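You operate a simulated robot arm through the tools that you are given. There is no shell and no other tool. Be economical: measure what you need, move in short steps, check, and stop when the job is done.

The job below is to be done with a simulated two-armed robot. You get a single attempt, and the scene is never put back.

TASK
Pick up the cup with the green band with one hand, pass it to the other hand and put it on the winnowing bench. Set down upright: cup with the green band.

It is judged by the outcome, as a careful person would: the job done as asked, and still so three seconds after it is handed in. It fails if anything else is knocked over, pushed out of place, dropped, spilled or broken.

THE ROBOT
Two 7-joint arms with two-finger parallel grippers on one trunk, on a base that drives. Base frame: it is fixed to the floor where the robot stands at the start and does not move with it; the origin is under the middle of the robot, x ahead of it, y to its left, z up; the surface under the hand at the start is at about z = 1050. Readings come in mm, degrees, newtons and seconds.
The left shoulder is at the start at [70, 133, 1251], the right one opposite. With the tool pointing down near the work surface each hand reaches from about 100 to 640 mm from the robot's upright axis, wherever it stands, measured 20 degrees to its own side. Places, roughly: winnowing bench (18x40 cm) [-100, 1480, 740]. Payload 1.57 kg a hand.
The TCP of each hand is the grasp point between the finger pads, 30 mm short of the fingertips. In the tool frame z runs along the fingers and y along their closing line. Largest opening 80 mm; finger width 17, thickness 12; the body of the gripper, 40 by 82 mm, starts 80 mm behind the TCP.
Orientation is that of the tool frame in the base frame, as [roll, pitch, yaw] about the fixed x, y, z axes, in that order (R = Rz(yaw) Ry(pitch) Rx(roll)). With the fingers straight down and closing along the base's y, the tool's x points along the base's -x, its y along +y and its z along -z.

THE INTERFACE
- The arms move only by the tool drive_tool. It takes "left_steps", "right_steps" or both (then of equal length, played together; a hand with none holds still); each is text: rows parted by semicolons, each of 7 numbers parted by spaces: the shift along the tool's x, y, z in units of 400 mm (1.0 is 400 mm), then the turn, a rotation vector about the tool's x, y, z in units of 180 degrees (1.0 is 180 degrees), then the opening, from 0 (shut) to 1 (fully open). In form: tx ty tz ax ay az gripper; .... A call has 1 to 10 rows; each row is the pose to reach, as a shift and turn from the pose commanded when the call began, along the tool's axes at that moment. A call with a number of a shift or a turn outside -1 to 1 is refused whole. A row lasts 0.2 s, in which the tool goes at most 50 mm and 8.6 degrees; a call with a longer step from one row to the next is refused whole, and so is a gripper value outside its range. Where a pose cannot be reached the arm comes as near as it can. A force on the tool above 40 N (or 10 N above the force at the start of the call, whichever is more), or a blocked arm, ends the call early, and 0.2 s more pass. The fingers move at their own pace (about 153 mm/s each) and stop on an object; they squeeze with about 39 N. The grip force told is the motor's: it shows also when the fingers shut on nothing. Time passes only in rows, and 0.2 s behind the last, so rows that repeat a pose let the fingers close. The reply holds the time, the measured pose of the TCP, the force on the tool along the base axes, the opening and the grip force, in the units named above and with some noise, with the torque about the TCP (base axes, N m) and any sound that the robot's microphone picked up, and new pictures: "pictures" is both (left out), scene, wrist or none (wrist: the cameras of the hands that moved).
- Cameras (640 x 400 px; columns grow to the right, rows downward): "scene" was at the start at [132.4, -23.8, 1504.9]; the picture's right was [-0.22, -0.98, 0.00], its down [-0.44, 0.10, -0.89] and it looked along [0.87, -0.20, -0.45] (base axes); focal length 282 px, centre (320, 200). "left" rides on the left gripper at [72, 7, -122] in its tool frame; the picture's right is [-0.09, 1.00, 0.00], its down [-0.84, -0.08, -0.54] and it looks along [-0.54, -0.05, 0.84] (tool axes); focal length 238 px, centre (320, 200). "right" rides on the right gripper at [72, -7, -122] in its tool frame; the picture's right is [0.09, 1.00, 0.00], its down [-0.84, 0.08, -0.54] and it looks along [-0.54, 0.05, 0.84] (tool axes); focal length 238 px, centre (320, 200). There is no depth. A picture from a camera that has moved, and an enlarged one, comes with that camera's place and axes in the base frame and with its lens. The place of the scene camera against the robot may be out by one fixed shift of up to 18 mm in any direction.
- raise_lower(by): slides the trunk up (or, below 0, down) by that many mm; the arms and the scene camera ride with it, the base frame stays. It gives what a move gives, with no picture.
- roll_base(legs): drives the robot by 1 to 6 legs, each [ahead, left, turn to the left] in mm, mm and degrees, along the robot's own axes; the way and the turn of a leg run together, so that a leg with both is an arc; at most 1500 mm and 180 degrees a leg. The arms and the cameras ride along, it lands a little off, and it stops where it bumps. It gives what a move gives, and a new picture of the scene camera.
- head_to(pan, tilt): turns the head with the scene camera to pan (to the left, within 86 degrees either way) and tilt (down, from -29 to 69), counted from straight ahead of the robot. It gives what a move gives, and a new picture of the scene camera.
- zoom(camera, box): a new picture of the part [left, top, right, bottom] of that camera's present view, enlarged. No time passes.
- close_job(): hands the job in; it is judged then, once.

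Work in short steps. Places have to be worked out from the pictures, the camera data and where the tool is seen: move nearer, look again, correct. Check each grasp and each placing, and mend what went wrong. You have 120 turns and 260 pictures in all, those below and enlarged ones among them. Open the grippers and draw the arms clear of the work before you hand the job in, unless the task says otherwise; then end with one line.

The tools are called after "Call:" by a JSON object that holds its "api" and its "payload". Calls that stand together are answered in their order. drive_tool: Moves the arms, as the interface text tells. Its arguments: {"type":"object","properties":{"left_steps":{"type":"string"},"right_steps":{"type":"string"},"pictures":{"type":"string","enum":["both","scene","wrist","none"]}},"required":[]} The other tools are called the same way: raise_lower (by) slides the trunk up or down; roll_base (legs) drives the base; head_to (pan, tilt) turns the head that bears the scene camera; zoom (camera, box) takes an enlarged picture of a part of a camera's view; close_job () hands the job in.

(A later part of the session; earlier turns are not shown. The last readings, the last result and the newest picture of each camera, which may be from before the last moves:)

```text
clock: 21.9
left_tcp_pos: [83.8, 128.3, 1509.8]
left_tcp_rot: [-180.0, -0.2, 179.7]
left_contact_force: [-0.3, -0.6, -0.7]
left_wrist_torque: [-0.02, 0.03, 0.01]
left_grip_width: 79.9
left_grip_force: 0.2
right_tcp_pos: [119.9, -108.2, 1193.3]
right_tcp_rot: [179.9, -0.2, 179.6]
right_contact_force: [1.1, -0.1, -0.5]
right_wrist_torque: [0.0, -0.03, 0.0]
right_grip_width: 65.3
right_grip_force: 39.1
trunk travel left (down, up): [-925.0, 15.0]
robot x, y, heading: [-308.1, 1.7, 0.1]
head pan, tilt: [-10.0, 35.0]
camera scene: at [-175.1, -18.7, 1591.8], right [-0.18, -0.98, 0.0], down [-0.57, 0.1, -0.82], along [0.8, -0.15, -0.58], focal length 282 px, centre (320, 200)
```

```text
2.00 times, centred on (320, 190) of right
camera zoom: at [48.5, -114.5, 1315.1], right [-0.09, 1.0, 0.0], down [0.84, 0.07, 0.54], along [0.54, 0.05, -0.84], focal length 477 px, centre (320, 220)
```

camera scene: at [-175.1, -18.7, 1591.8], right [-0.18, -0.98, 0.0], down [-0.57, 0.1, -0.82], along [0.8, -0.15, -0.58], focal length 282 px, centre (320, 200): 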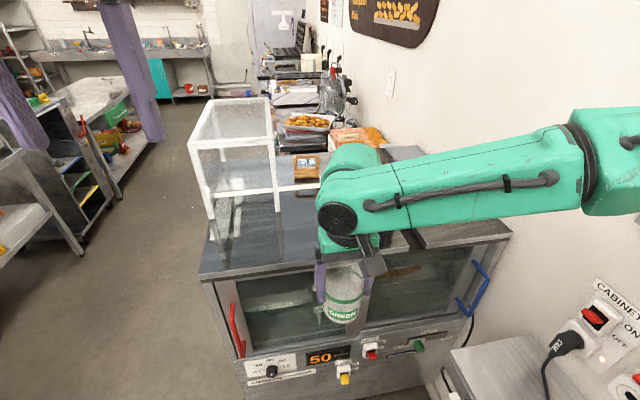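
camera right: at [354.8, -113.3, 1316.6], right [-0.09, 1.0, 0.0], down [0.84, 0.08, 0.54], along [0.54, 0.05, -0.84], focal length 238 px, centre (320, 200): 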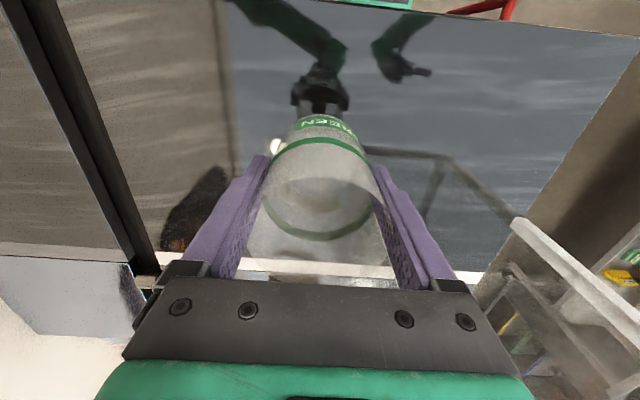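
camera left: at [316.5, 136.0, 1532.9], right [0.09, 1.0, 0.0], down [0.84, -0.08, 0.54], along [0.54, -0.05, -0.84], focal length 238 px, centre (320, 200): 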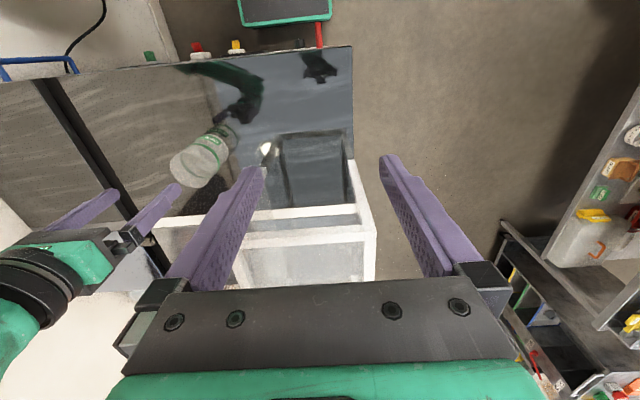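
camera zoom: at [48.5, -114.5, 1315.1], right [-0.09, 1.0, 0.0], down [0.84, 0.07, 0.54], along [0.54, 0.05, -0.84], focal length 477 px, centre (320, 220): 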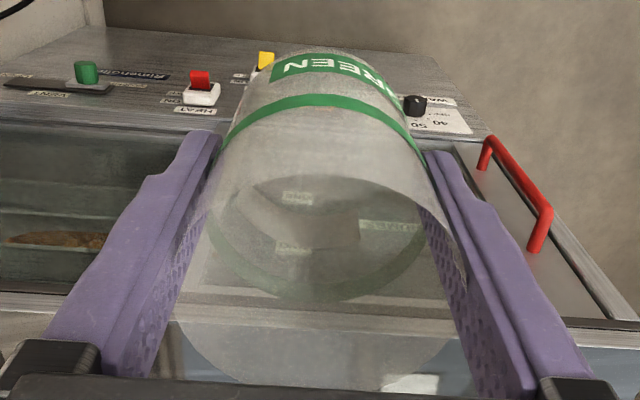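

Clear of the oven, and the cup is still firmly held. I'll reorient the left hand to point sideways (toward -y, 12° downward, camera up) so it can grip the cup between the right fingers.

Call:
{"api": "drive_tool", "payload": {"left_steps": "0 0 0 0.0239 0.0239 -0.0296 1; 0 0 0 0.0479 0.0479 -0.0592 1; 0 0.04 0 0.0719 0.0719 -0.0888 1; 0 0.08 0 0.0958 0.0958 -0.1184 1; 0 0.12 0 0.1198 0.1198 -0.148 1; 0 0.16 0 0.1438 0.1438 -0.1776 1; 0 0.2 0 0.1677 0.1677 -0.2072 1", "pictures": "scene"}}

```text
clock: 23.4
left_tcp_pos: [68.7, 190.0, 1483.0]
left_tcp_rot: [-158.5, -37.1, -148.2]
left_contact_force: [1.0, -0.1, 0.5]
left_wrist_torque: [0.0, 0.04, 0.01]
left_grip_width: 80.0
left_grip_force: 0.2
left hand out of reach, approached as far as the arm can: row 2, 3, 4, 5, 6, 7
right_tcp_pos: [116.3, -107.4, 1195.3]
right_tcp_rot: [-179.8, 0.0, 179.6]
right_contact_force: [-0.4, -0.3, 0.2]
right_wrist_torque: [-0.01, -0.04, -0.05]
right_grip_width: 65.2
right_grip_force: 39.2
trunk travel left (down, up): [-925.0, 15.0]
robot x, y, heading: [-305.6, -3.5, -0.3]
head pan, tilt: [-10.0, 35.0]
camera scene: at [-180.0, -16.0, 1592.3], right [-0.18, -0.98, 0.0], down [-0.56, 0.1, -0.82], along [0.81, -0.15, -0.57], focal length 282 px, centre (320, 200)
```

scene: 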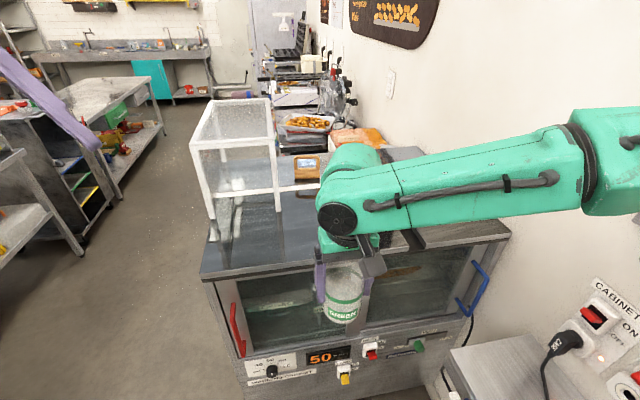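

The left hand was too high for that wrist pose. I'll bring it down and forward about 230 mm first.

Call:
{"api": "drive_tool", "payload": {"left_steps": "-0.07 0.017 0.066 0 0 0 1; -0.14 0.033 0.133 0 0 0 1; -0.208 0.05 0.199 0 0 0 1; -0.277 0.067 0.265 0 0 0 1; -0.346 0.083 0.332 0 0 0 1; -0.415 0.1 0.398 0 0 0 1", "pictures": "none"}}

```text
clock: 24.9
left_tcp_pos: [110.4, 187.3, 1252.3]
left_tcp_rot: [-158.9, -37.0, -148.3]
left_contact_force: [-0.2, 0.1, 1.0]
left_wrist_torque: [0.01, 0.04, 0.02]
left_grip_width: 80.0
left_grip_force: 0.0
right_tcp_pos: [116.9, -108.3, 1194.7]
right_tcp_rot: [-180.0, 0.0, 179.6]
right_contact_force: [-0.2, 0.1, 0.6]
right_wrist_torque: [0.01, 0.03, -0.03]
right_grip_width: 65.4
right_grip_force: 39.2
trunk travel left (down, up): [-925.0, 15.0]
robot x, y, heading: [-314.7, 0.6, -0.5]
head pan, tilt: [-10.0, 35.0]
```

That worked. I'll finish the rotation in place.

Call:
{"api": "drive_tool", "payload": {"left_steps": "0 0 0 0.0239 0.0239 -0.0296 1; 0 0 0 0.0479 0.0479 -0.0592 1; 0 0 0 0.0719 0.0719 -0.0888 1; 0 0 0 0.0958 0.0958 -0.1184 1; 0 0 0 0.1198 0.1198 -0.148 1; 0 0 0 0.1438 0.1438 -0.1776 1; 0 0 0 0.1677 0.1677 -0.2072 1; 0 0 0 0.1677 0.1677 -0.2072 1", "pictures": "both"}}

```text
clock: 26.6
left_tcp_pos: [109.0, 185.3, 1252.5]
left_tcp_rot: [179.4, -78.1, -89.4]
left_contact_force: [-0.1, 0.0, 0.4]
left_wrist_torque: [0.01, -0.03, -0.01]
left_grip_width: 79.9
left_grip_force: 0.1
right_tcp_pos: [116.6, -109.1, 1195.9]
right_tcp_rot: [180.0, 0.1, 179.6]
right_contact_force: [-0.3, -1.3, -0.7]
right_wrist_torque: [0.02, 0.01, 0.02]
right_grip_width: 65.4
right_grip_force: 38.8
trunk travel left (down, up): [-925.0, 15.0]
robot x, y, heading: [-308.2, 3.4, -0.4]
head pan, tilt: [-10.0, 35.0]
camera scene: at [-179.7, -18.7, 1592.3], right [-0.18, -0.98, 0.0], down [-0.56, 0.1, -0.82], along [0.81, -0.15, -0.57], focal length 282 px, centre (320, 200)
camera left: at [101.9, 290.3, 1348.1], right [-1.0, 0.02, -0.09], down [0.08, 0.7, -0.71], along [0.05, -0.71, -0.7], focal length 238 px, centre (320, 200)
```

scene: 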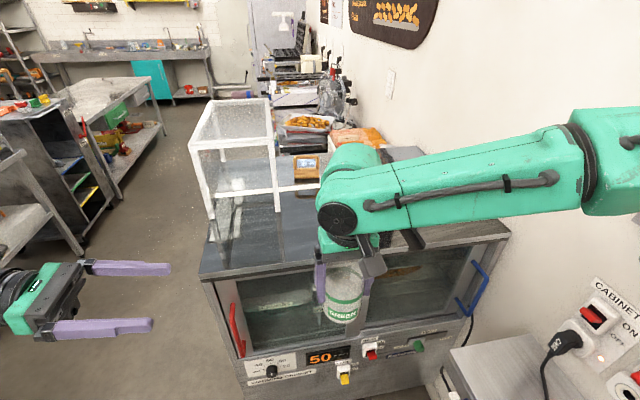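
left: 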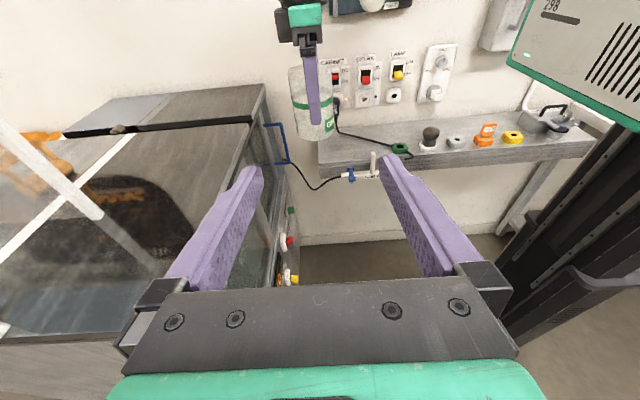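

The left hand is oriented right. The cup axis is near (117,-108), its base at z≈1130. I'll move to a pre-grasp point 110 mm back along the tool axis.

Call:
{"api": "drive_tool", "payload": {"left_steps": "-0.01 -0.004 0.09 0 0 0 1; -0.02 -0.008 0.19 0 0 0 1; -0.03 -0.012 0.29 0 0 0 1; -0.036 -0.016 0.39 0 0 0 1; -0.0425 -0.02 0.485 0 0 0 1; -0.0425 -0.02 0.485 0 0 0 1", "pictures": "both"}}

```text
clock: 28.1
left_tcp_pos: [114.9, -0.5, 1196.8]
left_tcp_rot: [179.8, -78.1, -89.8]
left_contact_force: [1.1, -0.3, -0.6]
left_wrist_torque: [0.01, 0.0, -0.05]
left_grip_width: 79.9
left_grip_force: 0.0
right_tcp_pos: [117.2, -108.1, 1195.6]
right_tcp_rot: [-180.0, 0.0, 179.6]
right_contact_force: [0.5, -0.2, -1.0]
right_wrist_torque: [-0.02, 0.02, 0.02]
right_grip_width: 65.4
right_grip_force: 38.8
trunk travel left (down, up): [-925.0, 15.0]
robot x, y, heading: [-304.9, 3.0, -0.0]
head pan, tilt: [-10.0, 35.0]
camera scene: at [-180.0, -18.2, 1592.3], right [-0.18, -0.98, 0.0], down [-0.56, 0.1, -0.82], along [0.81, -0.15, -0.57], focal length 282 px, centre (320, 200)
camera left: at [108.4, 103.8, 1291.8], right [-1.0, 0.02, -0.09], down [0.08, 0.7, -0.71], along [0.05, -0.71, -0.7], focal length 238 px, centre (320, 200)
```

scene: 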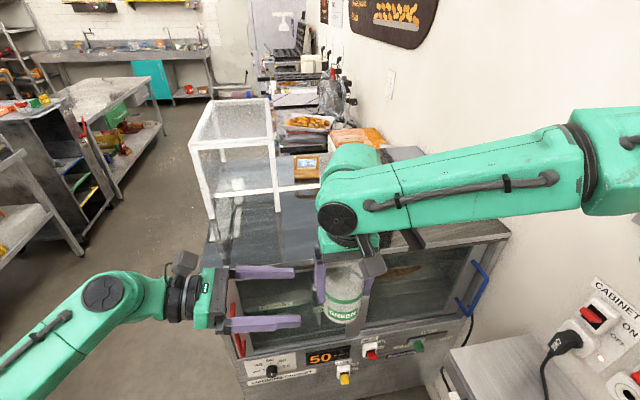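
left: 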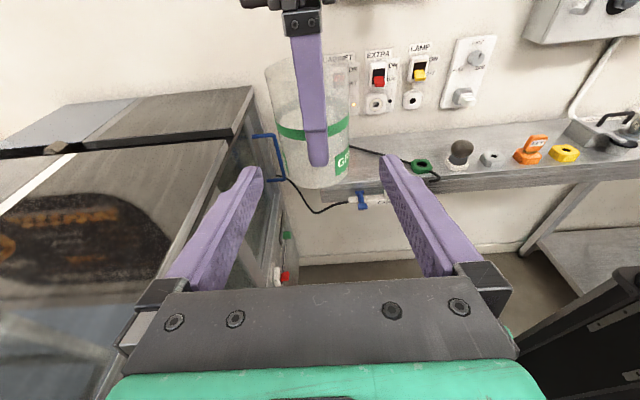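

The cup base centre is at x≈118–119, on the line of the left hand. I'll advance 105 mm along the fingers.

Call:
{"api": "drive_tool", "payload": {"left_steps": "0 -0.0075 0.05 0 0 0 1; 0 -0.0075 0.1 0 0 0 1; 0 -0.0075 0.15 0 0 0 1; 0 -0.0075 0.2 0 0 0 1; 0 -0.0075 0.235 0 0 0 1; 0 -0.0075 0.27 0 0 0 1; 0 -0.0075 0.27 0 0 0 1", "pictures": "both"}}

Call:
{"api": "zoom", "payload": {"camera": "scene", "box": [250, 220, 410, 350]}}

```text
clock: 29.6
left_tcp_pos: [118.4, -106.0, 1173.2]
left_tcp_rot: [179.7, -78.0, -89.8]
left_contact_force: [-0.4, 0.3, 0.4]
left_wrist_torque: [-0.02, 0.0, -0.03]
left_grip_width: 80.0
left_grip_force: 0.0
right_tcp_pos: [116.0, -109.2, 1195.4]
right_tcp_rot: [-180.0, 0.0, 179.5]
right_contact_force: [-0.2, -0.7, 0.0]
right_wrist_torque: [0.0, -0.02, -0.02]
right_grip_width: 65.5
right_grip_force: 39.0
trunk travel left (down, up): [-925.0, 15.0]
robot x, y, heading: [-310.1, -1.1, -0.3]
head pan, tilt: [-10.0, 35.0]
camera scene: at [-179.8, -18.6, 1592.3], right [-0.18, -0.98, 0.0], down [-0.56, 0.1, -0.82], along [0.81, -0.15, -0.57], focal length 282 px, centre (320, 200)
camera left: at [111.8, -1.3, 1268.7], right [-1.0, 0.02, -0.09], down [0.08, 0.7, -0.71], along [0.05, -0.71, -0.7], focal length 238 px, centre (320, 200)
```

scene: 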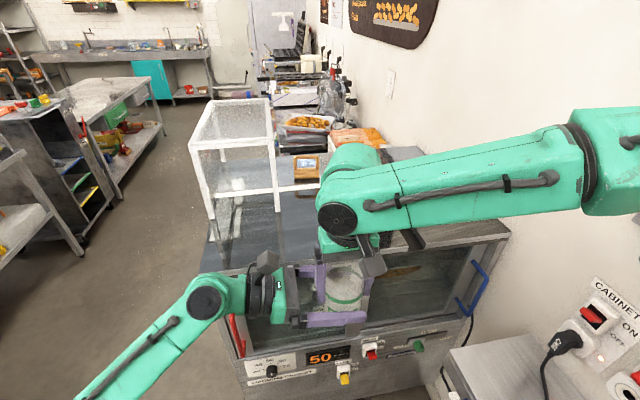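
left: 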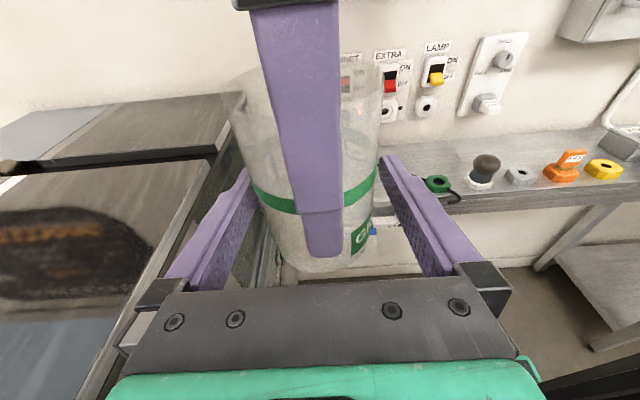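

```text
3.08 times, centred on (330, 285) of scene
camera zoom: at [-179.8, -18.6, 1592.3], right [-0.18, -0.98, 0.0], down [-0.56, 0.1, -0.82], along [0.81, -0.15, -0.57], focal length 866 px, centre (289, -62)
```

zoom: 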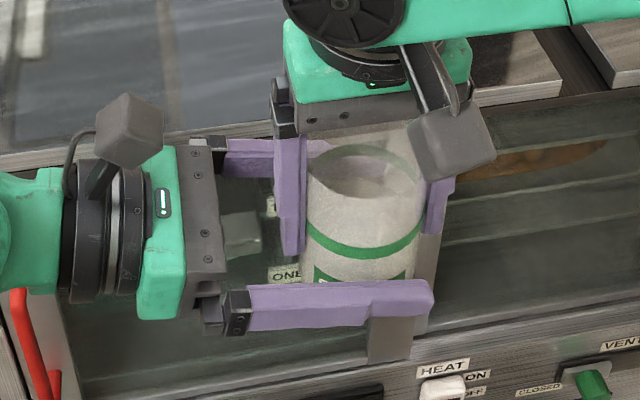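

The left fingers straddle the lower cup. Closing the left hand.

Call:
{"api": "drive_tool", "payload": {"left_steps": "0 0 0.005 0 0 0 0.85; 0 0 0.005 0 0 0 0.75; 0 0 0.005 0 0 0 0; 0 0 0.005 0 0 0 0; 0 0 0.005 0 0 0 0", "pictures": "wrist"}}

Call:
{"api": "zoom", "payload": {"camera": "scene", "box": [250, 220, 410, 350]}}

```text
clock: 30.9
left_tcp_pos: [120.0, -107.3, 1172.7]
left_tcp_rot: [179.7, -78.0, -89.7]
left_contact_force: [15.1, 4.4, 0.2]
left_wrist_torque: [-0.03, 0.65, 0.05]
left_grip_width: 65.7
left_grip_force: 39.0
right_tcp_pos: [116.2, -109.8, 1195.0]
right_tcp_rot: [180.0, -0.1, 179.6]
right_contact_force: [-15.7, -5.4, 0.9]
right_wrist_torque: [-0.07, -0.28, -0.03]
right_grip_width: 65.5
right_grip_force: 39.4
trunk travel left (down, up): [-925.0, 15.0]
robot x, y, heading: [-311.4, 1.5, 0.0]
head pan, tilt: [-10.0, 35.0]
camera left: at [112.7, -3.2, 1268.2], right [-1.0, 0.02, -0.09], down [0.08, 0.7, -0.71], along [0.05, -0.71, -0.7], focal length 238 px, centre (320, 200)
```

left: 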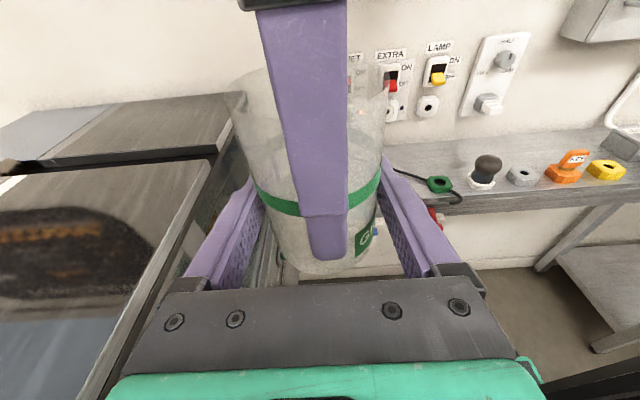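

```text
3.08 times, centred on (330, 285) of scene
camera zoom: at [-179.8, -18.8, 1592.3], right [-0.18, -0.98, 0.0], down [-0.56, 0.1, -0.82], along [0.81, -0.15, -0.57], focal length 866 px, centre (289, -62)
```

zoom: 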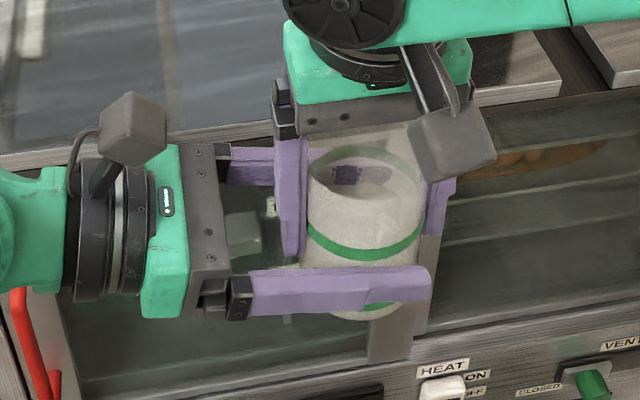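

Both hands hold the cup, with a small side load. I'll ease the left by 2 mm, then open the right hand.

Call:
{"api": "drive_tool", "payload": {"left_steps": "0 -0.005 0 0 0 0 0; 0 -0.005 0 0 0 0 0; 0 -0.005 0 0 0 0 0; 0 -0.005 0 0 0 0 0; 0 -0.005 0 0 0 0 0", "right_steps": "0 0 0 0 0 0 0; 0 0 0 0 0 0 0.85; 0 0 0 0 0 0 0.92; 0 0 0 0 0 0 1; 0 0 0 0 0 0 1", "pictures": "both"}}

Call:
{"api": "zoom", "payload": {"camera": "scene", "box": [250, 220, 410, 350]}}

```text
clock: 32.0
left_tcp_pos: [121.0, -110.0, 1172.8]
left_tcp_rot: [179.6, -78.0, -89.8]
left_contact_force: [0.4, -0.3, 0.6]
left_wrist_torque: [-0.01, -0.05, -0.02]
left_grip_width: 65.8
left_grip_force: 38.5
right_tcp_pos: [117.4, -109.2, 1194.7]
right_tcp_rot: [-180.0, 0.0, 179.6]
right_contact_force: [1.1, 0.0, 1.0]
right_wrist_torque: [0.02, 0.0, -0.01]
right_grip_width: 80.0
right_grip_force: 0.2
trunk travel left (down, up): [-925.0, 15.0]
robot x, y, heading: [-308.8, -0.4, -0.3]
head pan, tilt: [-10.0, 35.0]
camera scene: at [-179.8, -18.8, 1592.3], right [-0.18, -0.98, 0.0], down [-0.56, 0.1, -0.82], along [0.81, -0.15, -0.57], focal length 282 px, centre (320, 200)
camera right: at [44.7, -114.6, 1316.3], right [-0.09, 1.0, 0.0], down [0.84, 0.07, 0.54], along [0.54, 0.05, -0.84], focal length 238 px, centre (320, 200)
camera left: at [113.8, -4.4, 1268.1], right [-1.0, 0.02, -0.09], down [0.08, 0.7, -0.71], along [0.05, -0.71, -0.7], focal length 238 px, centre (320, 200)
```

scene: 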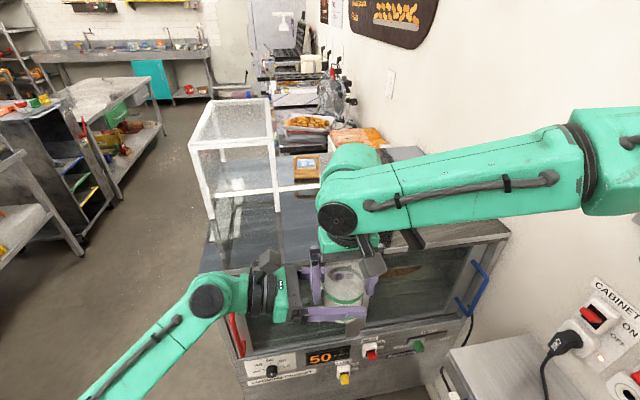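
right: 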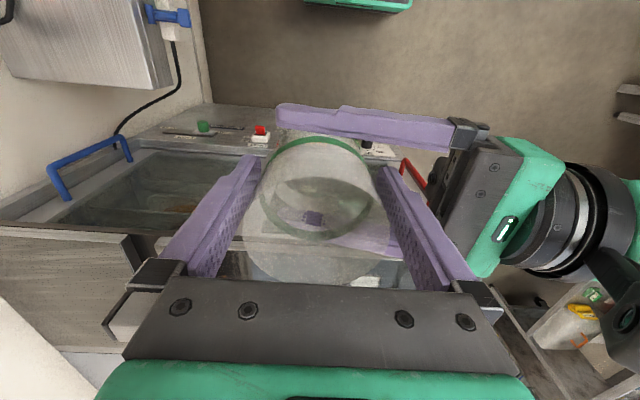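
left: 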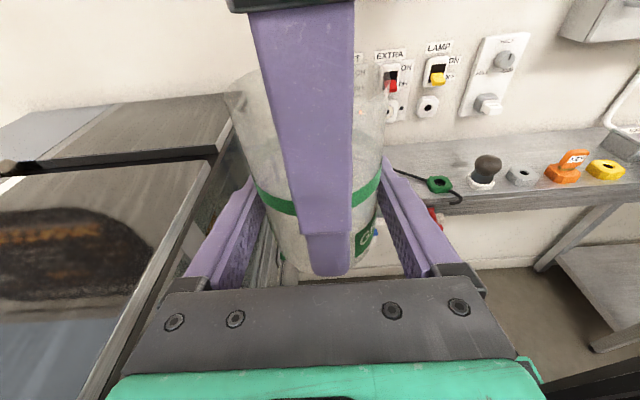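

```text
3.08 times, centred on (330, 285) of scene
camera zoom: at [-179.8, -18.8, 1592.3], right [-0.18, -0.98, 0.0], down [-0.56, 0.1, -0.82], along [0.81, -0.15, -0.57], focal length 866 px, centre (289, -62)
```

zoom: 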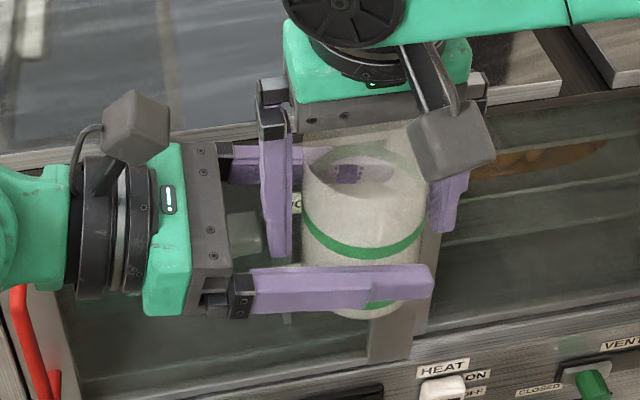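

The left hand alone now holds the cup. Raising the right hand straight up, clear of the rim.

Call:
{"api": "drive_tool", "payload": {"right_steps": "0 0.002 -0.05 0 0 0 1; 0 0.002 -0.12 0 0 0 1; 0 0.002 -0.2 0 0 0 1; 0 0.002 -0.28 0 0 0 1; 0 -0.08 -0.34 0 0 0 1; 0 -0.18 -0.36 0 0 0 1; 0 -0.28 -0.36 0 0 0 1", "pictures": "both"}}

```text
clock: 33.6
left_tcp_pos: [122.2, -110.4, 1172.4]
left_tcp_rot: [179.8, -78.0, -89.8]
left_contact_force: [-1.5, -1.2, -0.2]
left_wrist_torque: [-0.02, -0.02, 0.02]
left_grip_width: 65.5
left_grip_force: 39.4
right_tcp_pos: [116.1, -223.8, 1336.7]
right_tcp_rot: [179.9, 0.0, 179.8]
right_contact_force: [0.4, 0.9, -0.4]
right_wrist_torque: [0.04, -0.02, 0.03]
right_grip_width: 79.7
right_grip_force: 0.0
trunk travel left (down, up): [-925.0, 15.0]
robot x, y, heading: [-309.6, 0.7, -0.2]
head pan, tilt: [-10.0, 35.0]
camera scene: at [-179.9, -21.1, 1592.2], right [-0.18, -0.98, 0.0], down [-0.56, 0.1, -0.82], along [0.81, -0.15, -0.57], focal length 282 px, centre (320, 200)
camera right: at [42.9, -229.6, 1459.4], right [-0.09, 1.0, 0.0], down [0.84, 0.07, 0.54], along [0.54, 0.05, -0.84], focal length 238 px, centre (320, 200)
```

scene: 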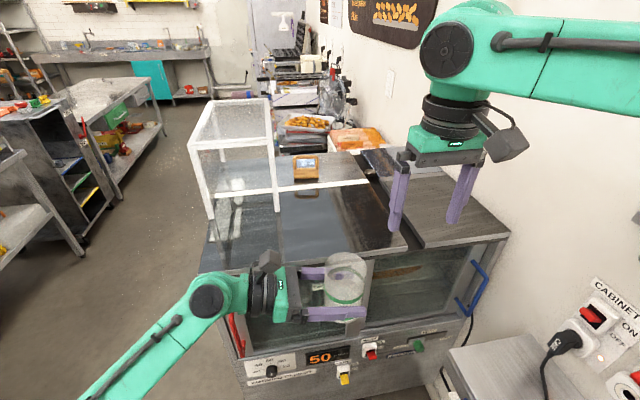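
right: 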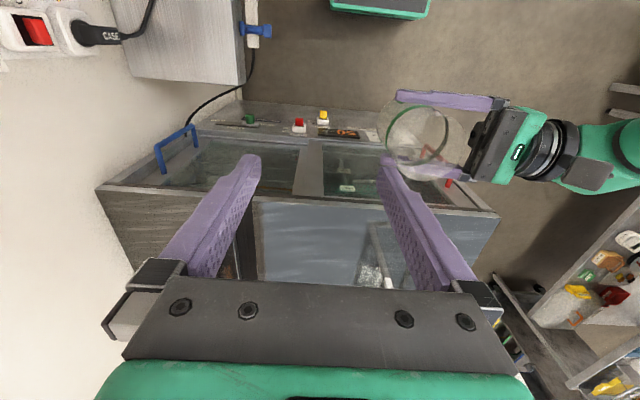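

Handover done. Now I'll yaw the left tool toward robot-forward while bringing the cup to the left side (first 45°).

Call:
{"api": "drive_tool", "payload": {"left_steps": "-0.006 0 -0.03 0.03 0 -0.0064 0; -0.016 0 -0.08 0.07 0 -0.0149 0; -0.028 0 -0.13 0.11 0 -0.0234 0; -0.039 0 -0.185 0.15 0 -0.0319 0; -0.052 0 -0.24 0.19 0 -0.0404 0; -0.059 0 -0.275 0.225 0 -0.0479 0; -0.0624 0 -0.2935 0.245 0 -0.0521 0", "pictures": "both"}}

```text
clock: 35.2
left_tcp_pos: [121.9, 12.4, 1172.6]
left_tcp_rot: [179.7, -77.9, -44.8]
left_contact_force: [-0.1, 0.3, -0.5]
left_wrist_torque: [-0.01, 0.04, 0.03]
left_grip_width: 65.8
left_grip_force: 38.6
right_tcp_pos: [114.5, -221.5, 1340.0]
right_tcp_rot: [180.0, 0.0, 179.5]
right_contact_force: [0.0, -0.5, 0.2]
right_wrist_torque: [-0.02, -0.01, -0.01]
right_grip_width: 79.7
right_grip_force: 0.0
trunk travel left (down, up): [-925.0, 15.0]
robot x, y, heading: [-309.0, 3.1, -0.3]
head pan, tilt: [-10.0, 35.0]
camera scene: at [-180.3, -19.4, 1592.3], right [-0.18, -0.98, 0.0], down [-0.56, 0.1, -0.82], along [0.81, -0.15, -0.57], focal length 282 px, centre (320, 200)
camera left: at [42.3, 81.5, 1268.2], right [-0.72, -0.69, -0.09], down [-0.44, 0.55, -0.71], along [0.54, -0.47, -0.7], focal length 238 px, centre (320, 200)
```

scene: 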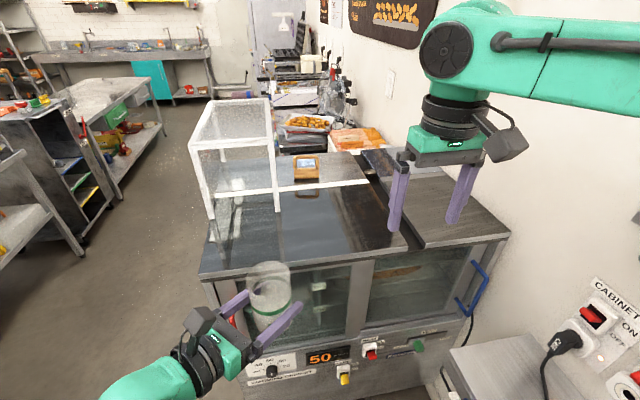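
left: 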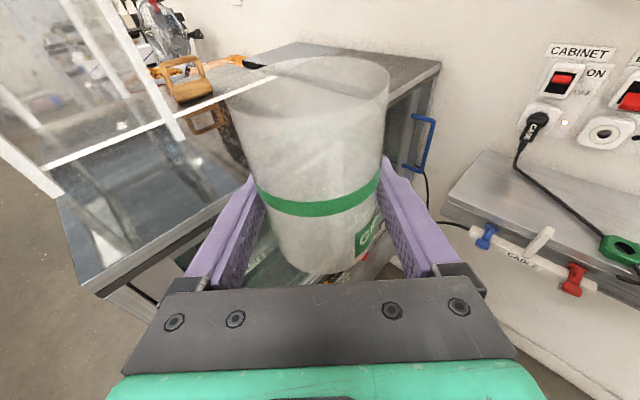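

Good. I'll rotate the remaining 45° and shift left 110 mm.

Call:
{"api": "drive_tool", "payload": {"left_steps": "-0.003 -0.023 -0.016 0.03 0 -0.0064 0; -0.009 -0.06 -0.041 0.07 0 -0.0149 0; -0.015 -0.1 -0.068 0.11 0 -0.0234 0; -0.021 -0.145 -0.098 0.15 0 -0.0319 0; -0.027 -0.19 -0.129 0.19 0 -0.0404 0; -0.031 -0.215 -0.146 0.225 0 -0.0479 0; -0.033 -0.23 -0.156 0.245 0 -0.0521 0", "pictures": "both"}}

```text
clock: 36.4
left_tcp_pos: [128.6, 92.1, 1155.8]
left_tcp_rot: [-141.3, -71.3, -56.8]
left_contact_force: [0.0, -0.2, 0.0]
left_wrist_torque: [0.0, 0.02, 0.0]
left_grip_width: 65.8
left_grip_force: 39.5
right_tcp_pos: [114.2, -220.0, 1338.6]
right_tcp_rot: [180.0, -0.1, 179.6]
right_contact_force: [-0.2, 0.1, 0.9]
right_wrist_torque: [0.02, -0.01, -0.01]
right_grip_width: 80.1
right_grip_force: 0.1
trunk travel left (down, up): [-925.0, 15.0]
robot x, y, heading: [-314.0, 5.6, -0.0]
head pan, tilt: [-10.0, 35.0]
stopped in row 5 (left hand): the arm was blocked; the commanded pose is now the measured one
camera scene: at [-180.9, -18.0, 1592.4], right [-0.18, -0.98, 0.0], down [-0.56, 0.1, -0.82], along [0.81, -0.15, -0.57], focal length 282 px, centre (320, 200)
camera left: at [24.6, 100.5, 1252.4], right [-0.34, -0.89, -0.29], down [-0.62, 0.45, -0.64], along [0.7, -0.04, -0.71], focal length 238 px, centre (320, 200)
```

scene: 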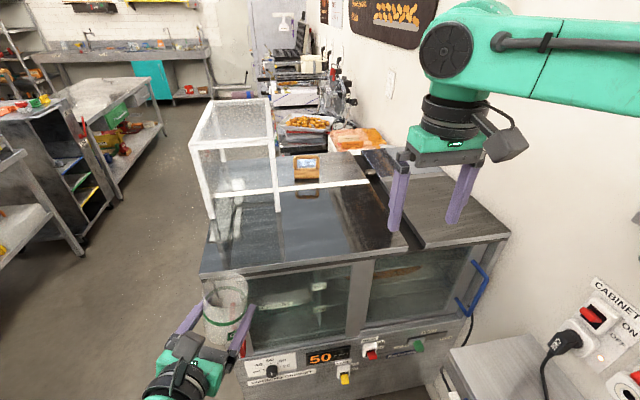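
left: 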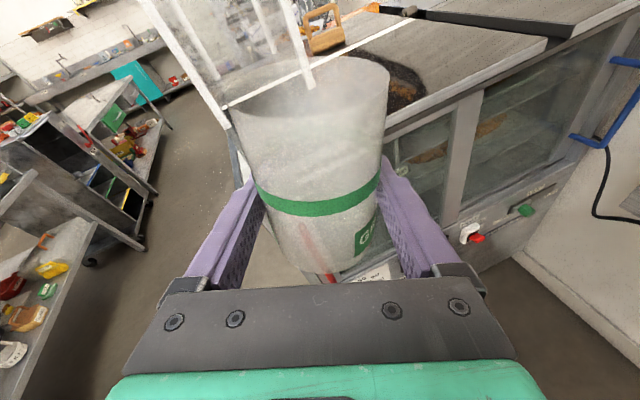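

The arm blocked, likely against its own limits, with the cup tilted slightly but still gripped. I'll extend forward and restore the upright orientation at a −40° tool yaw, which is fine for placing.

Call:
{"api": "drive_tool", "payload": {"left_steps": "0.019 0.005 0.036 -0.02 0.0043 -0.0057 0; 0.038 0.011 0.072 -0.045 0.0096 -0.0128 0; 0.057 0.016 0.108 -0.07 0.015 -0.02 0; 0.076 0.021 0.144 -0.095 0.0203 -0.0271 0; 0.0955 0.0267 0.18 -0.115 0.0246 -0.0328 0; 0.0955 0.0267 0.18 -0.1247 0.0267 -0.0356 0", "pictures": "both"}}

```text
clock: 37.8
left_tcp_pos: [198.3, 52.2, 1172.3]
left_tcp_rot: [179.5, -78.2, -39.6]
left_contact_force: [0.1, 0.2, -0.1]
left_wrist_torque: [0.01, -0.02, -0.02]
left_grip_width: 65.6
left_grip_force: 39.4
right_tcp_pos: [115.1, -221.3, 1338.8]
right_tcp_rot: [-180.0, 0.0, 179.5]
right_contact_force: [0.9, -0.1, -0.4]
right_wrist_torque: [-0.01, 0.02, 0.0]
right_grip_width: 80.3
right_grip_force: 0.0
trunk travel left (down, up): [-925.0, 15.0]
robot x, y, heading: [-307.1, 1.6, -0.6]
head pan, tilt: [-10.0, 35.0]
camera scene: at [-180.1, -18.6, 1592.3], right [-0.18, -0.98, 0.0], down [-0.56, 0.1, -0.82], along [0.81, -0.15, -0.57], focal length 282 px, centre (320, 200)
camera left: at [113.9, 114.0, 1267.0], right [-0.66, -0.75, -0.09], down [-0.49, 0.51, -0.71], along [0.58, -0.42, -0.7], focal length 238 px, centre (320, 200)
```

scene: 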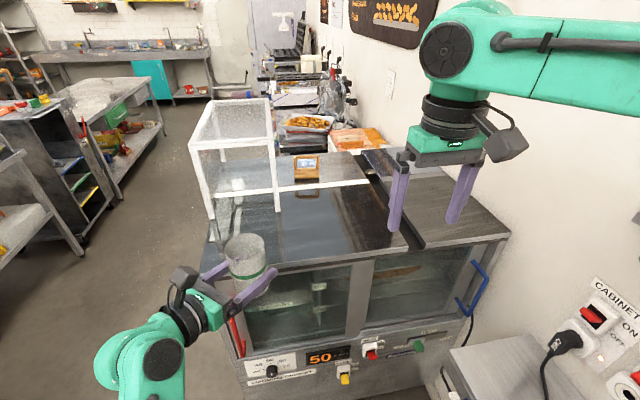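
left: 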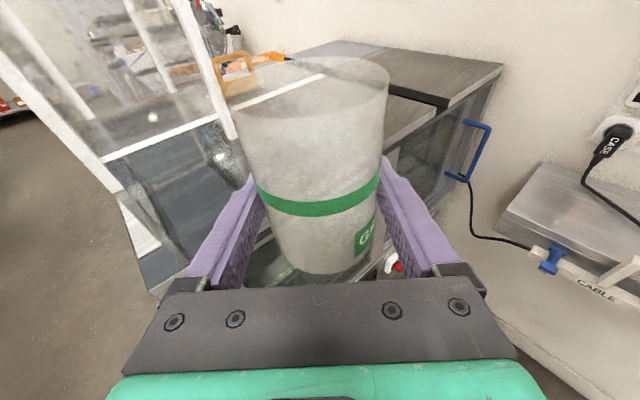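

The cup is upright and held at robot-frame (505,51). I'll drive left 300 mm, then turn 45° and check.

Call:
{"api": "roll_base", "payload": {"legs": [[0, 300, 0], [0, 0, 45]]}}

Call:
{"api": "zoom", "payload": {"camera": "left", "box": [0, 0, 640, 400]}}

```text
clock: 42.0
left_tcp_pos: [8.3, 702.2, 1172.4]
left_tcp_rot: [179.8, -78.1, 6.1]
left_contact_force: [0.0, -0.1, 0.5]
left_wrist_torque: [0.02, -0.02, -0.01]
left_grip_width: 66.0
left_grip_force: 39.2
right_tcp_pos: [147.9, 452.0, 1338.8]
right_tcp_rot: [180.0, -0.1, -134.5]
right_contact_force: [0.2, -0.4, 0.3]
right_wrist_torque: [0.02, -0.02, -0.02]
right_grip_width: 80.2
right_grip_force: 0.1
trunk travel left (down, up): [-925.0, 15.0]
robot x, y, heading: [-309.6, 302.4, 45.7]
head pan, tilt: [-10.0, 35.0]
camera scene: at [-208.4, 384.9, 1592.3], right [0.58, -0.81, 0.0], down [-0.47, -0.33, -0.82], along [0.67, 0.48, -0.57], focal length 282 px, centre (320, 200)
```

scene: 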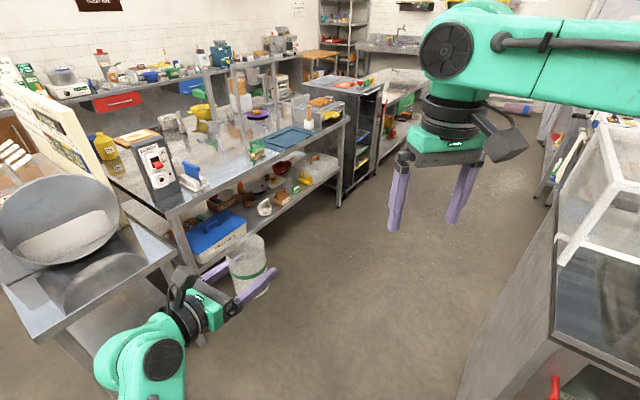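

```text
1.00 times, centred on (320, 200) of left (not enlarged: the box is as wide or as high as the picture)
camera zoom: at [-94.8, 684.5, 1267.0], right [0.08, -0.99, -0.09], down [-0.71, 0.0, -0.71], along [0.7, 0.12, -0.7], focal length 238 px, centre (320, 200)
```

zoom: 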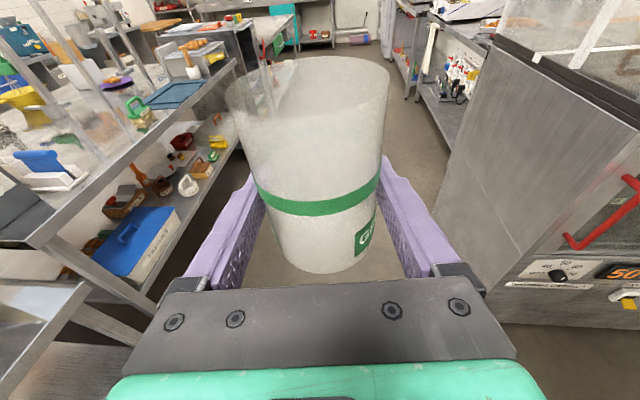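

The area is clear and the cup stable. I'll turn the other 45°.

Call:
{"api": "roll_base", "payload": {"legs": [[0, 0, 44]]}}

Call:
{"api": "drive_tool", "payload": {"right_steps": "0.0875 -0.046 0.02 0 0 0 1; 0.175 -0.092 0.04 0 0 0 1; 0.26 -0.138 0.06 0 0 0 1; 0.35 -0.184 0.083 0 0 0 1; 0.435 -0.23 0.104 0 0 0 1; 0.5225 -0.275 0.125 0 0 0 1", "pictures": "scene"}}

```text
clock: 44.4
left_tcp_pos: [-356.6, 809.9, 1171.6]
left_tcp_rot: [179.8, -78.1, 49.9]
left_contact_force: [0.7, -0.5, 0.7]
left_wrist_torque: [-0.02, 0.0, -0.01]
left_grip_width: 65.9
left_grip_force: 39.0
right_tcp_pos: [-84.8, 725.5, 1338.4]
right_tcp_rot: [-180.0, 0.0, -90.7]
right_contact_force: [-0.7, 0.2, 0.4]
right_wrist_torque: [-0.03, 0.0, 0.03]
right_grip_width: 79.8
right_grip_force: 0.0
trunk travel left (down, up): [-925.0, 15.0]
robot x, y, heading: [-308.8, 304.9, 89.3]
head pan, tilt: [-10.0, 35.0]
camera scene: at [-298.2, 434.8, 1592.3], right [0.98, -0.18, 0.0], down [-0.11, -0.56, -0.82], along [0.15, 0.81, -0.57], focal length 282 px, centre (320, 200)
```

scene: 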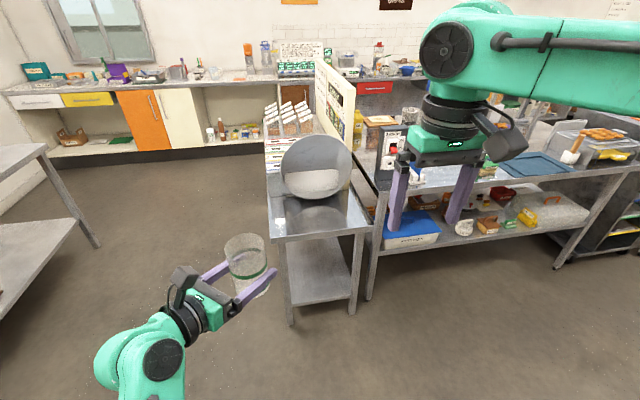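

```text
clock: 45.8
left_tcp_pos: [-362.0, 807.1, 1173.8]
left_tcp_rot: [179.5, -78.3, 50.2]
left_contact_force: [0.0, -0.1, -0.3]
left_wrist_torque: [0.01, 0.0, 0.0]
left_grip_width: 65.9
left_grip_force: 39.2
right_tcp_pos: [21.4, 518.2, 1295.9]
right_tcp_rot: [-180.0, 0.1, -90.5]
right_contact_force: [0.3, -0.7, 0.1]
right_wrist_torque: [0.03, -0.02, 0.01]
right_grip_width: 80.1
right_grip_force: 0.1
right hand out of reach, approached as far as the arm can: row 4, 6
trunk travel left (down, up): [-925.0, 15.0]
robot x, y, heading: [-310.1, 304.0, 89.1]
head pan, tilt: [-10.0, 35.0]
camera scene: at [-304.4, 430.3, 1592.7], right [0.98, -0.18, 0.0], down [-0.1, -0.56, -0.82], along [0.15, 0.81, -0.57], focal length 282 px, centre (320, 200)
```

scene: 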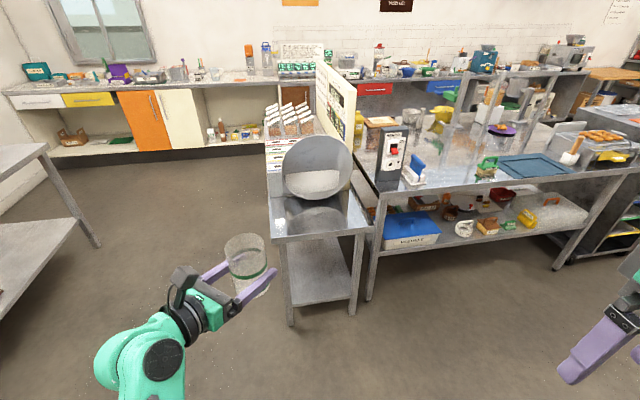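

Bench strip is ahead with its front edge at y≈1380 and x from -330 to 110. I'll drive closer, keeping about 110 mm short of the final stance.

Call:
{"api": "roll_base", "payload": {"legs": [[545, -258, 0]]}}

Call:
{"api": "head_to", "payload": {"pan": 5, "tilt": 50}}

```text
clock: 49.2
left_tcp_pos: [-100.1, 1363.2, 1171.5]
left_tcp_rot: [179.7, -78.1, 50.1]
left_contact_force: [0.5, 0.0, -0.9]
left_wrist_torque: [-0.04, 0.0, 0.01]
left_grip_width: 65.5
left_grip_force: 39.1
right_tcp_pos: [285.0, 1077.1, 1295.2]
right_tcp_rot: [-180.0, 0.1, -90.3]
right_contact_force: [-0.2, -0.7, 0.6]
right_wrist_torque: [0.0, -0.01, 0.0]
right_grip_width: 80.2
right_grip_force: 0.0
trunk travel left (down, up): [-925.0, 15.0]
robot x, y, heading: [-50.2, 856.8, 89.4]
head pan, tilt: [-10.0, 35.0]
camera scene: at [-41.0, 988.0, 1592.5], right [0.98, -0.18, 0.0], down [-0.1, -0.56, -0.82], along [0.15, 0.81, -0.57], focal length 282 px, centre (320, 200)
```

scene: 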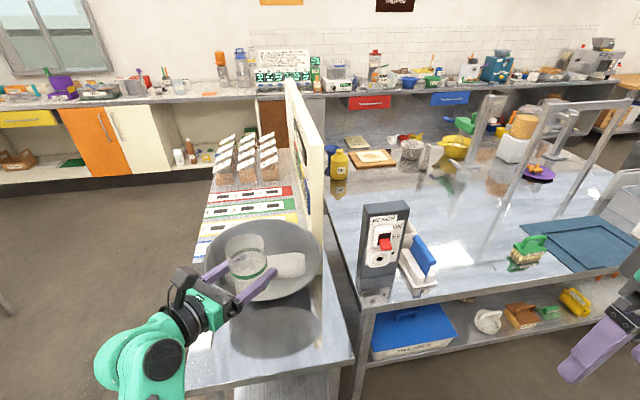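

```text
clock: 50.0
left_tcp_pos: [-99.7, 1365.1, 1171.9]
left_tcp_rot: [179.7, -78.1, 50.2]
left_contact_force: [0.3, -1.0, 0.2]
left_wrist_torque: [0.03, 0.0, -0.01]
left_grip_width: 65.7
left_grip_force: 39.5
right_tcp_pos: [284.6, 1078.7, 1295.6]
right_tcp_rot: [179.9, 0.0, -90.4]
right_contact_force: [-0.3, 0.7, 1.4]
right_wrist_torque: [0.01, 0.02, 0.05]
right_grip_width: 80.1
right_grip_force: 0.1
trunk travel left (down, up): [-925.0, 15.0]
robot x, y, heading: [-50.5, 857.8, 89.7]
head pan, tilt: [5.0, 50.0]
camera scene: at [-62.1, 980.1, 1570.6], right [1.0, 0.08, 0.0], down [0.06, -0.76, -0.64], along [-0.05, 0.64, -0.77], focal length 282 px, centre (320, 200)
```

scene: 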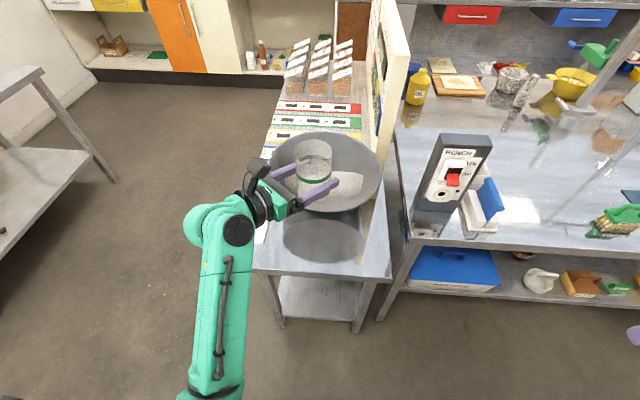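

The bench top front edge is at y≈1370 and the fan scoop touches at y≈1610. I'll aim for the cup at about (-100,1445). First I'll lower the trunk in stages while still short of the bench.

Call:
{"api": "raise_lower", "payload": {"by": -200}}

Call:
{"api": "head_to", "payload": {"pan": 8, "tilt": 42}}

Call:
{"api": "zoom", "payload": {"camera": "left", "box": [0, 0, 640, 400]}}

```text
clock: 52.2
left_tcp_pos: [-99.5, 1364.1, 972.1]
left_tcp_rot: [179.6, -78.1, 50.1]
left_contact_force: [-0.1, -0.8, 0.0]
left_wrist_torque: [0.0, -0.01, -0.03]
left_grip_width: 65.8
left_grip_force: 38.3
right_tcp_pos: [284.8, 1077.5, 1095.3]
right_tcp_rot: [179.9, -0.1, -90.4]
right_contact_force: [0.6, 0.9, 0.4]
right_wrist_torque: [0.0, 0.01, 0.02]
right_grip_width: 80.2
right_grip_force: 0.0
trunk travel left (down, up): [-725.0, 215.0]
robot x, y, heading: [-51.1, 858.6, 89.6]
head pan, tilt: [5.0, 50.0]
```

```text
clock: 52.9
left_tcp_pos: [-99.4, 1364.4, 972.8]
left_tcp_rot: [179.7, -78.1, 50.1]
left_contact_force: [-0.1, 0.0, -0.2]
left_wrist_torque: [0.01, 0.0, 0.0]
left_grip_width: 65.5
left_grip_force: 38.7
right_tcp_pos: [285.7, 1077.9, 1095.2]
right_tcp_rot: [179.9, 0.1, -90.4]
right_contact_force: [-0.6, 0.3, -1.1]
right_wrist_torque: [0.01, -0.03, -0.01]
right_grip_width: 80.0
right_grip_force: 0.1
trunk travel left (down, up): [-725.0, 215.0]
robot x, y, heading: [-50.1, 856.2, 89.2]
head pan, tilt: [8.0, 42.0]
camera scene: at [-67.1, 985.9, 1381.7], right [0.99, 0.13, 0.0], down [0.09, -0.66, -0.74], along [-0.1, 0.74, -0.67], focal length 282 px, centre (320, 200)
```

scene: 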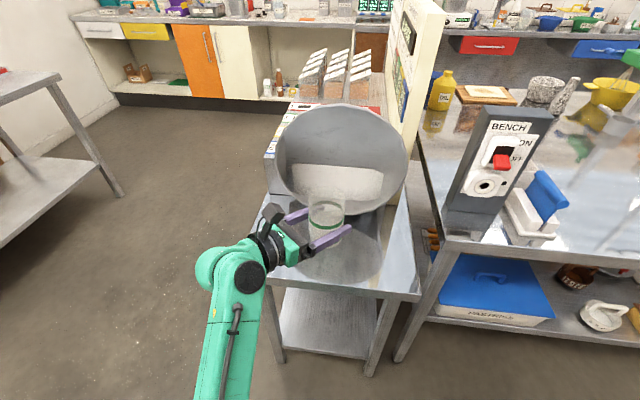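

```text
1.00 times, centred on (320, 200) of left (not enlarged: the box is as wide or as high as the picture)
camera zoom: at [-162.4, 1280.5, 1066.9], right [0.75, -0.66, -0.09], down [-0.51, -0.49, -0.71], along [0.42, 0.58, -0.7], focal length 238 px, centre (320, 200)
```

zoom: 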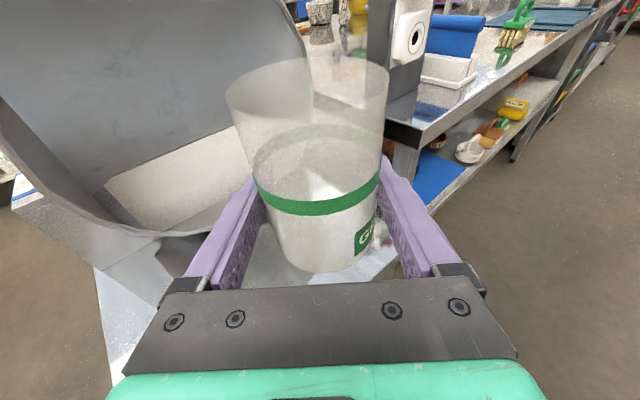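

Good. I'll lower another 130 mm (cup base to about z=800), then drive forward about 80 mm.

Call:
{"api": "raise_lower", "payload": {"by": -130}}

Call:
{"api": "roll_base", "payload": {"legs": [[82, 0, 0]]}}

Call:
{"api": "zoom", "payload": {"camera": "left", "box": [0, 0, 640, 400]}}

Call:
{"api": "zoom", "payload": {"camera": "scene", "box": [190, 180, 430, 380]}}

```text
clock: 54.4
left_tcp_pos: [-99.6, 1364.7, 842.5]
left_tcp_rot: [179.7, -78.1, 50.2]
left_contact_force: [-0.2, -0.1, -0.2]
left_wrist_torque: [0.0, -0.01, -0.01]
left_grip_width: 65.8
left_grip_force: 38.6
right_tcp_pos: [285.6, 1077.9, 966.4]
right_tcp_rot: [179.9, 0.0, -90.5]
right_contact_force: [0.6, -0.1, 0.6]
right_wrist_torque: [0.03, 0.0, 0.02]
right_grip_width: 80.2
right_grip_force: 0.1
trunk travel left (down, up): [-595.0, 345.0]
robot x, y, heading: [-49.5, 854.0, 89.5]
head pan, tilt: [8.0, 42.0]
```

```text
clock: 55.5
left_tcp_pos: [-98.1, 1446.4, 840.8]
left_tcp_rot: [179.6, -78.0, 50.3]
left_contact_force: [-1.2, 0.4, -0.3]
left_wrist_torque: [0.02, -0.02, -0.01]
left_grip_width: 65.7
left_grip_force: 39.2
right_tcp_pos: [286.1, 1158.6, 966.0]
right_tcp_rot: [179.9, -0.1, -90.5]
right_contact_force: [0.8, 0.3, -0.6]
right_wrist_torque: [-0.03, -0.02, 0.01]
right_grip_width: 80.0
right_grip_force: 0.1
trunk travel left (down, up): [-595.0, 345.0]
robot x, y, heading: [-47.0, 935.1, 89.6]
head pan, tilt: [8.0, 42.0]
camera scene: at [-66.5, 1067.3, 1251.7], right [0.99, 0.13, 0.0], down [0.09, -0.66, -0.74], along [-0.1, 0.74, -0.67], focal length 282 px, centre (320, 200)
```

scene: 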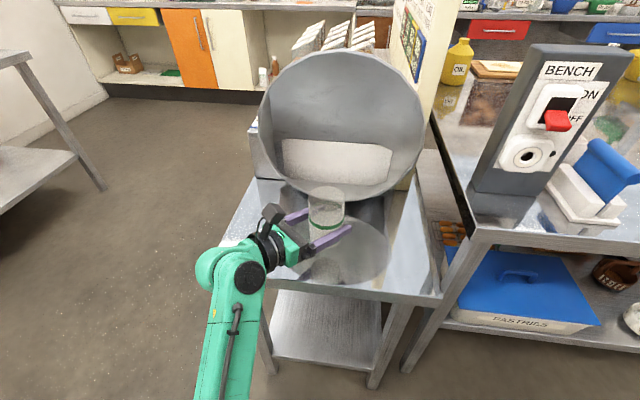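

```text
1.00 times, centred on (320, 200) of left (not enlarged: the box is as wide or as high as the picture)
camera zoom: at [-161.4, 1361.7, 936.6], right [0.75, -0.66, -0.09], down [-0.51, -0.49, -0.71], along [0.42, 0.57, -0.7], focal length 238 px, centre (320, 200)
```

zoom: 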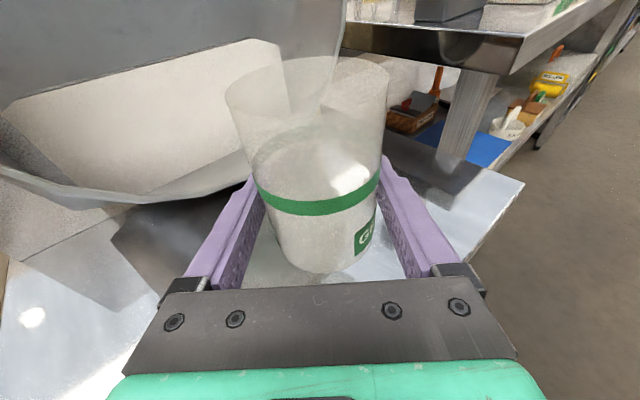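

```text
2.00 times, centred on (310, 280) of scene
camera zoom: at [-66.5, 1067.3, 1251.7], right [0.99, 0.13, 0.0], down [0.09, -0.66, -0.74], along [-0.1, 0.74, -0.67], focal length 563 px, centre (340, 40)
```

zoom: 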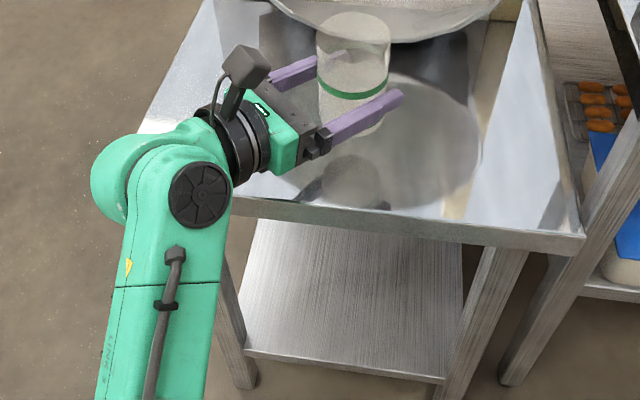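

Well positioned over the free strip. I'll lower another 42 mm and check the remaining gap.

Call:
{"api": "raise_lower", "payload": {"by": -42}}

Call:
{"api": "zoom", "payload": {"camera": "left", "box": [220, 120, 420, 300]}}

Call:
{"api": "zoom", "payload": {"camera": "scene", "box": [250, 150, 410, 290]}}

```text
clock: 56.4
left_tcp_pos: [-99.3, 1444.4, 799.7]
left_tcp_rot: [179.7, -78.1, 50.1]
left_contact_force: [0.2, 0.5, -0.7]
left_wrist_torque: [-0.02, 0.01, -0.04]
left_grip_width: 65.6
left_grip_force: 39.0
right_tcp_pos: [285.7, 1157.7, 924.3]
right_tcp_rot: [179.8, 0.0, -90.5]
right_contact_force: [-0.1, 0.7, 0.3]
right_wrist_torque: [0.0, -0.01, -0.01]
right_grip_width: 80.0
right_grip_force: 0.1
trunk travel left (down, up): [-553.0, 387.0]
robot x, y, heading: [-48.3, 936.7, 89.5]
head pan, tilt: [8.0, 42.0]
```

```text
2.22 times, centred on (320, 210) of left
camera zoom: at [-161.4, 1360.9, 895.0], right [0.75, -0.66, -0.09], down [-0.51, -0.49, -0.71], along [0.42, 0.58, -0.7], focal length 530 px, centre (320, 178)
```

zoom: 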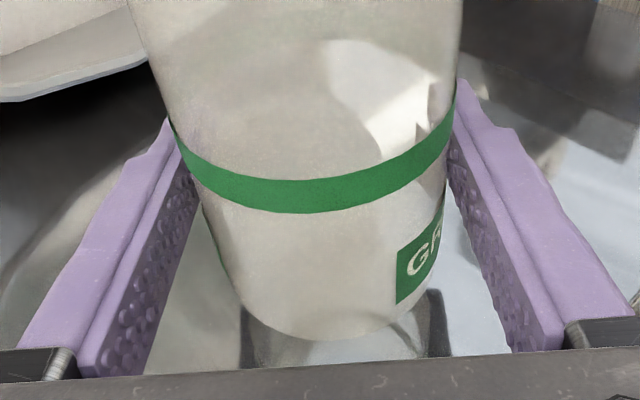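

```text
2.86 times, centred on (330, 220) of scene
camera zoom: at [-66.5, 1066.2, 1209.8], right [0.99, 0.13, 0.0], down [0.09, -0.66, -0.74], along [-0.1, 0.74, -0.67], focal length 804 px, centre (291, 143)
```

zoom: 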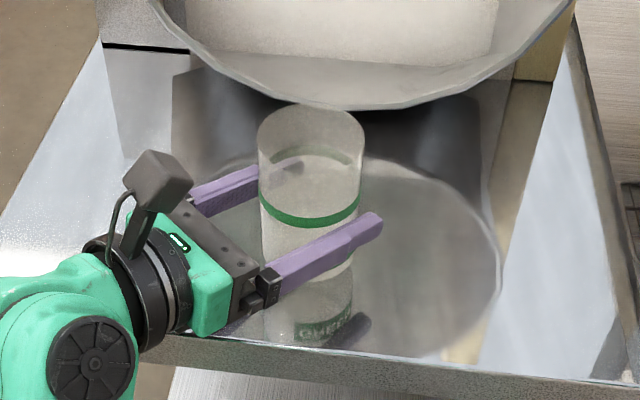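

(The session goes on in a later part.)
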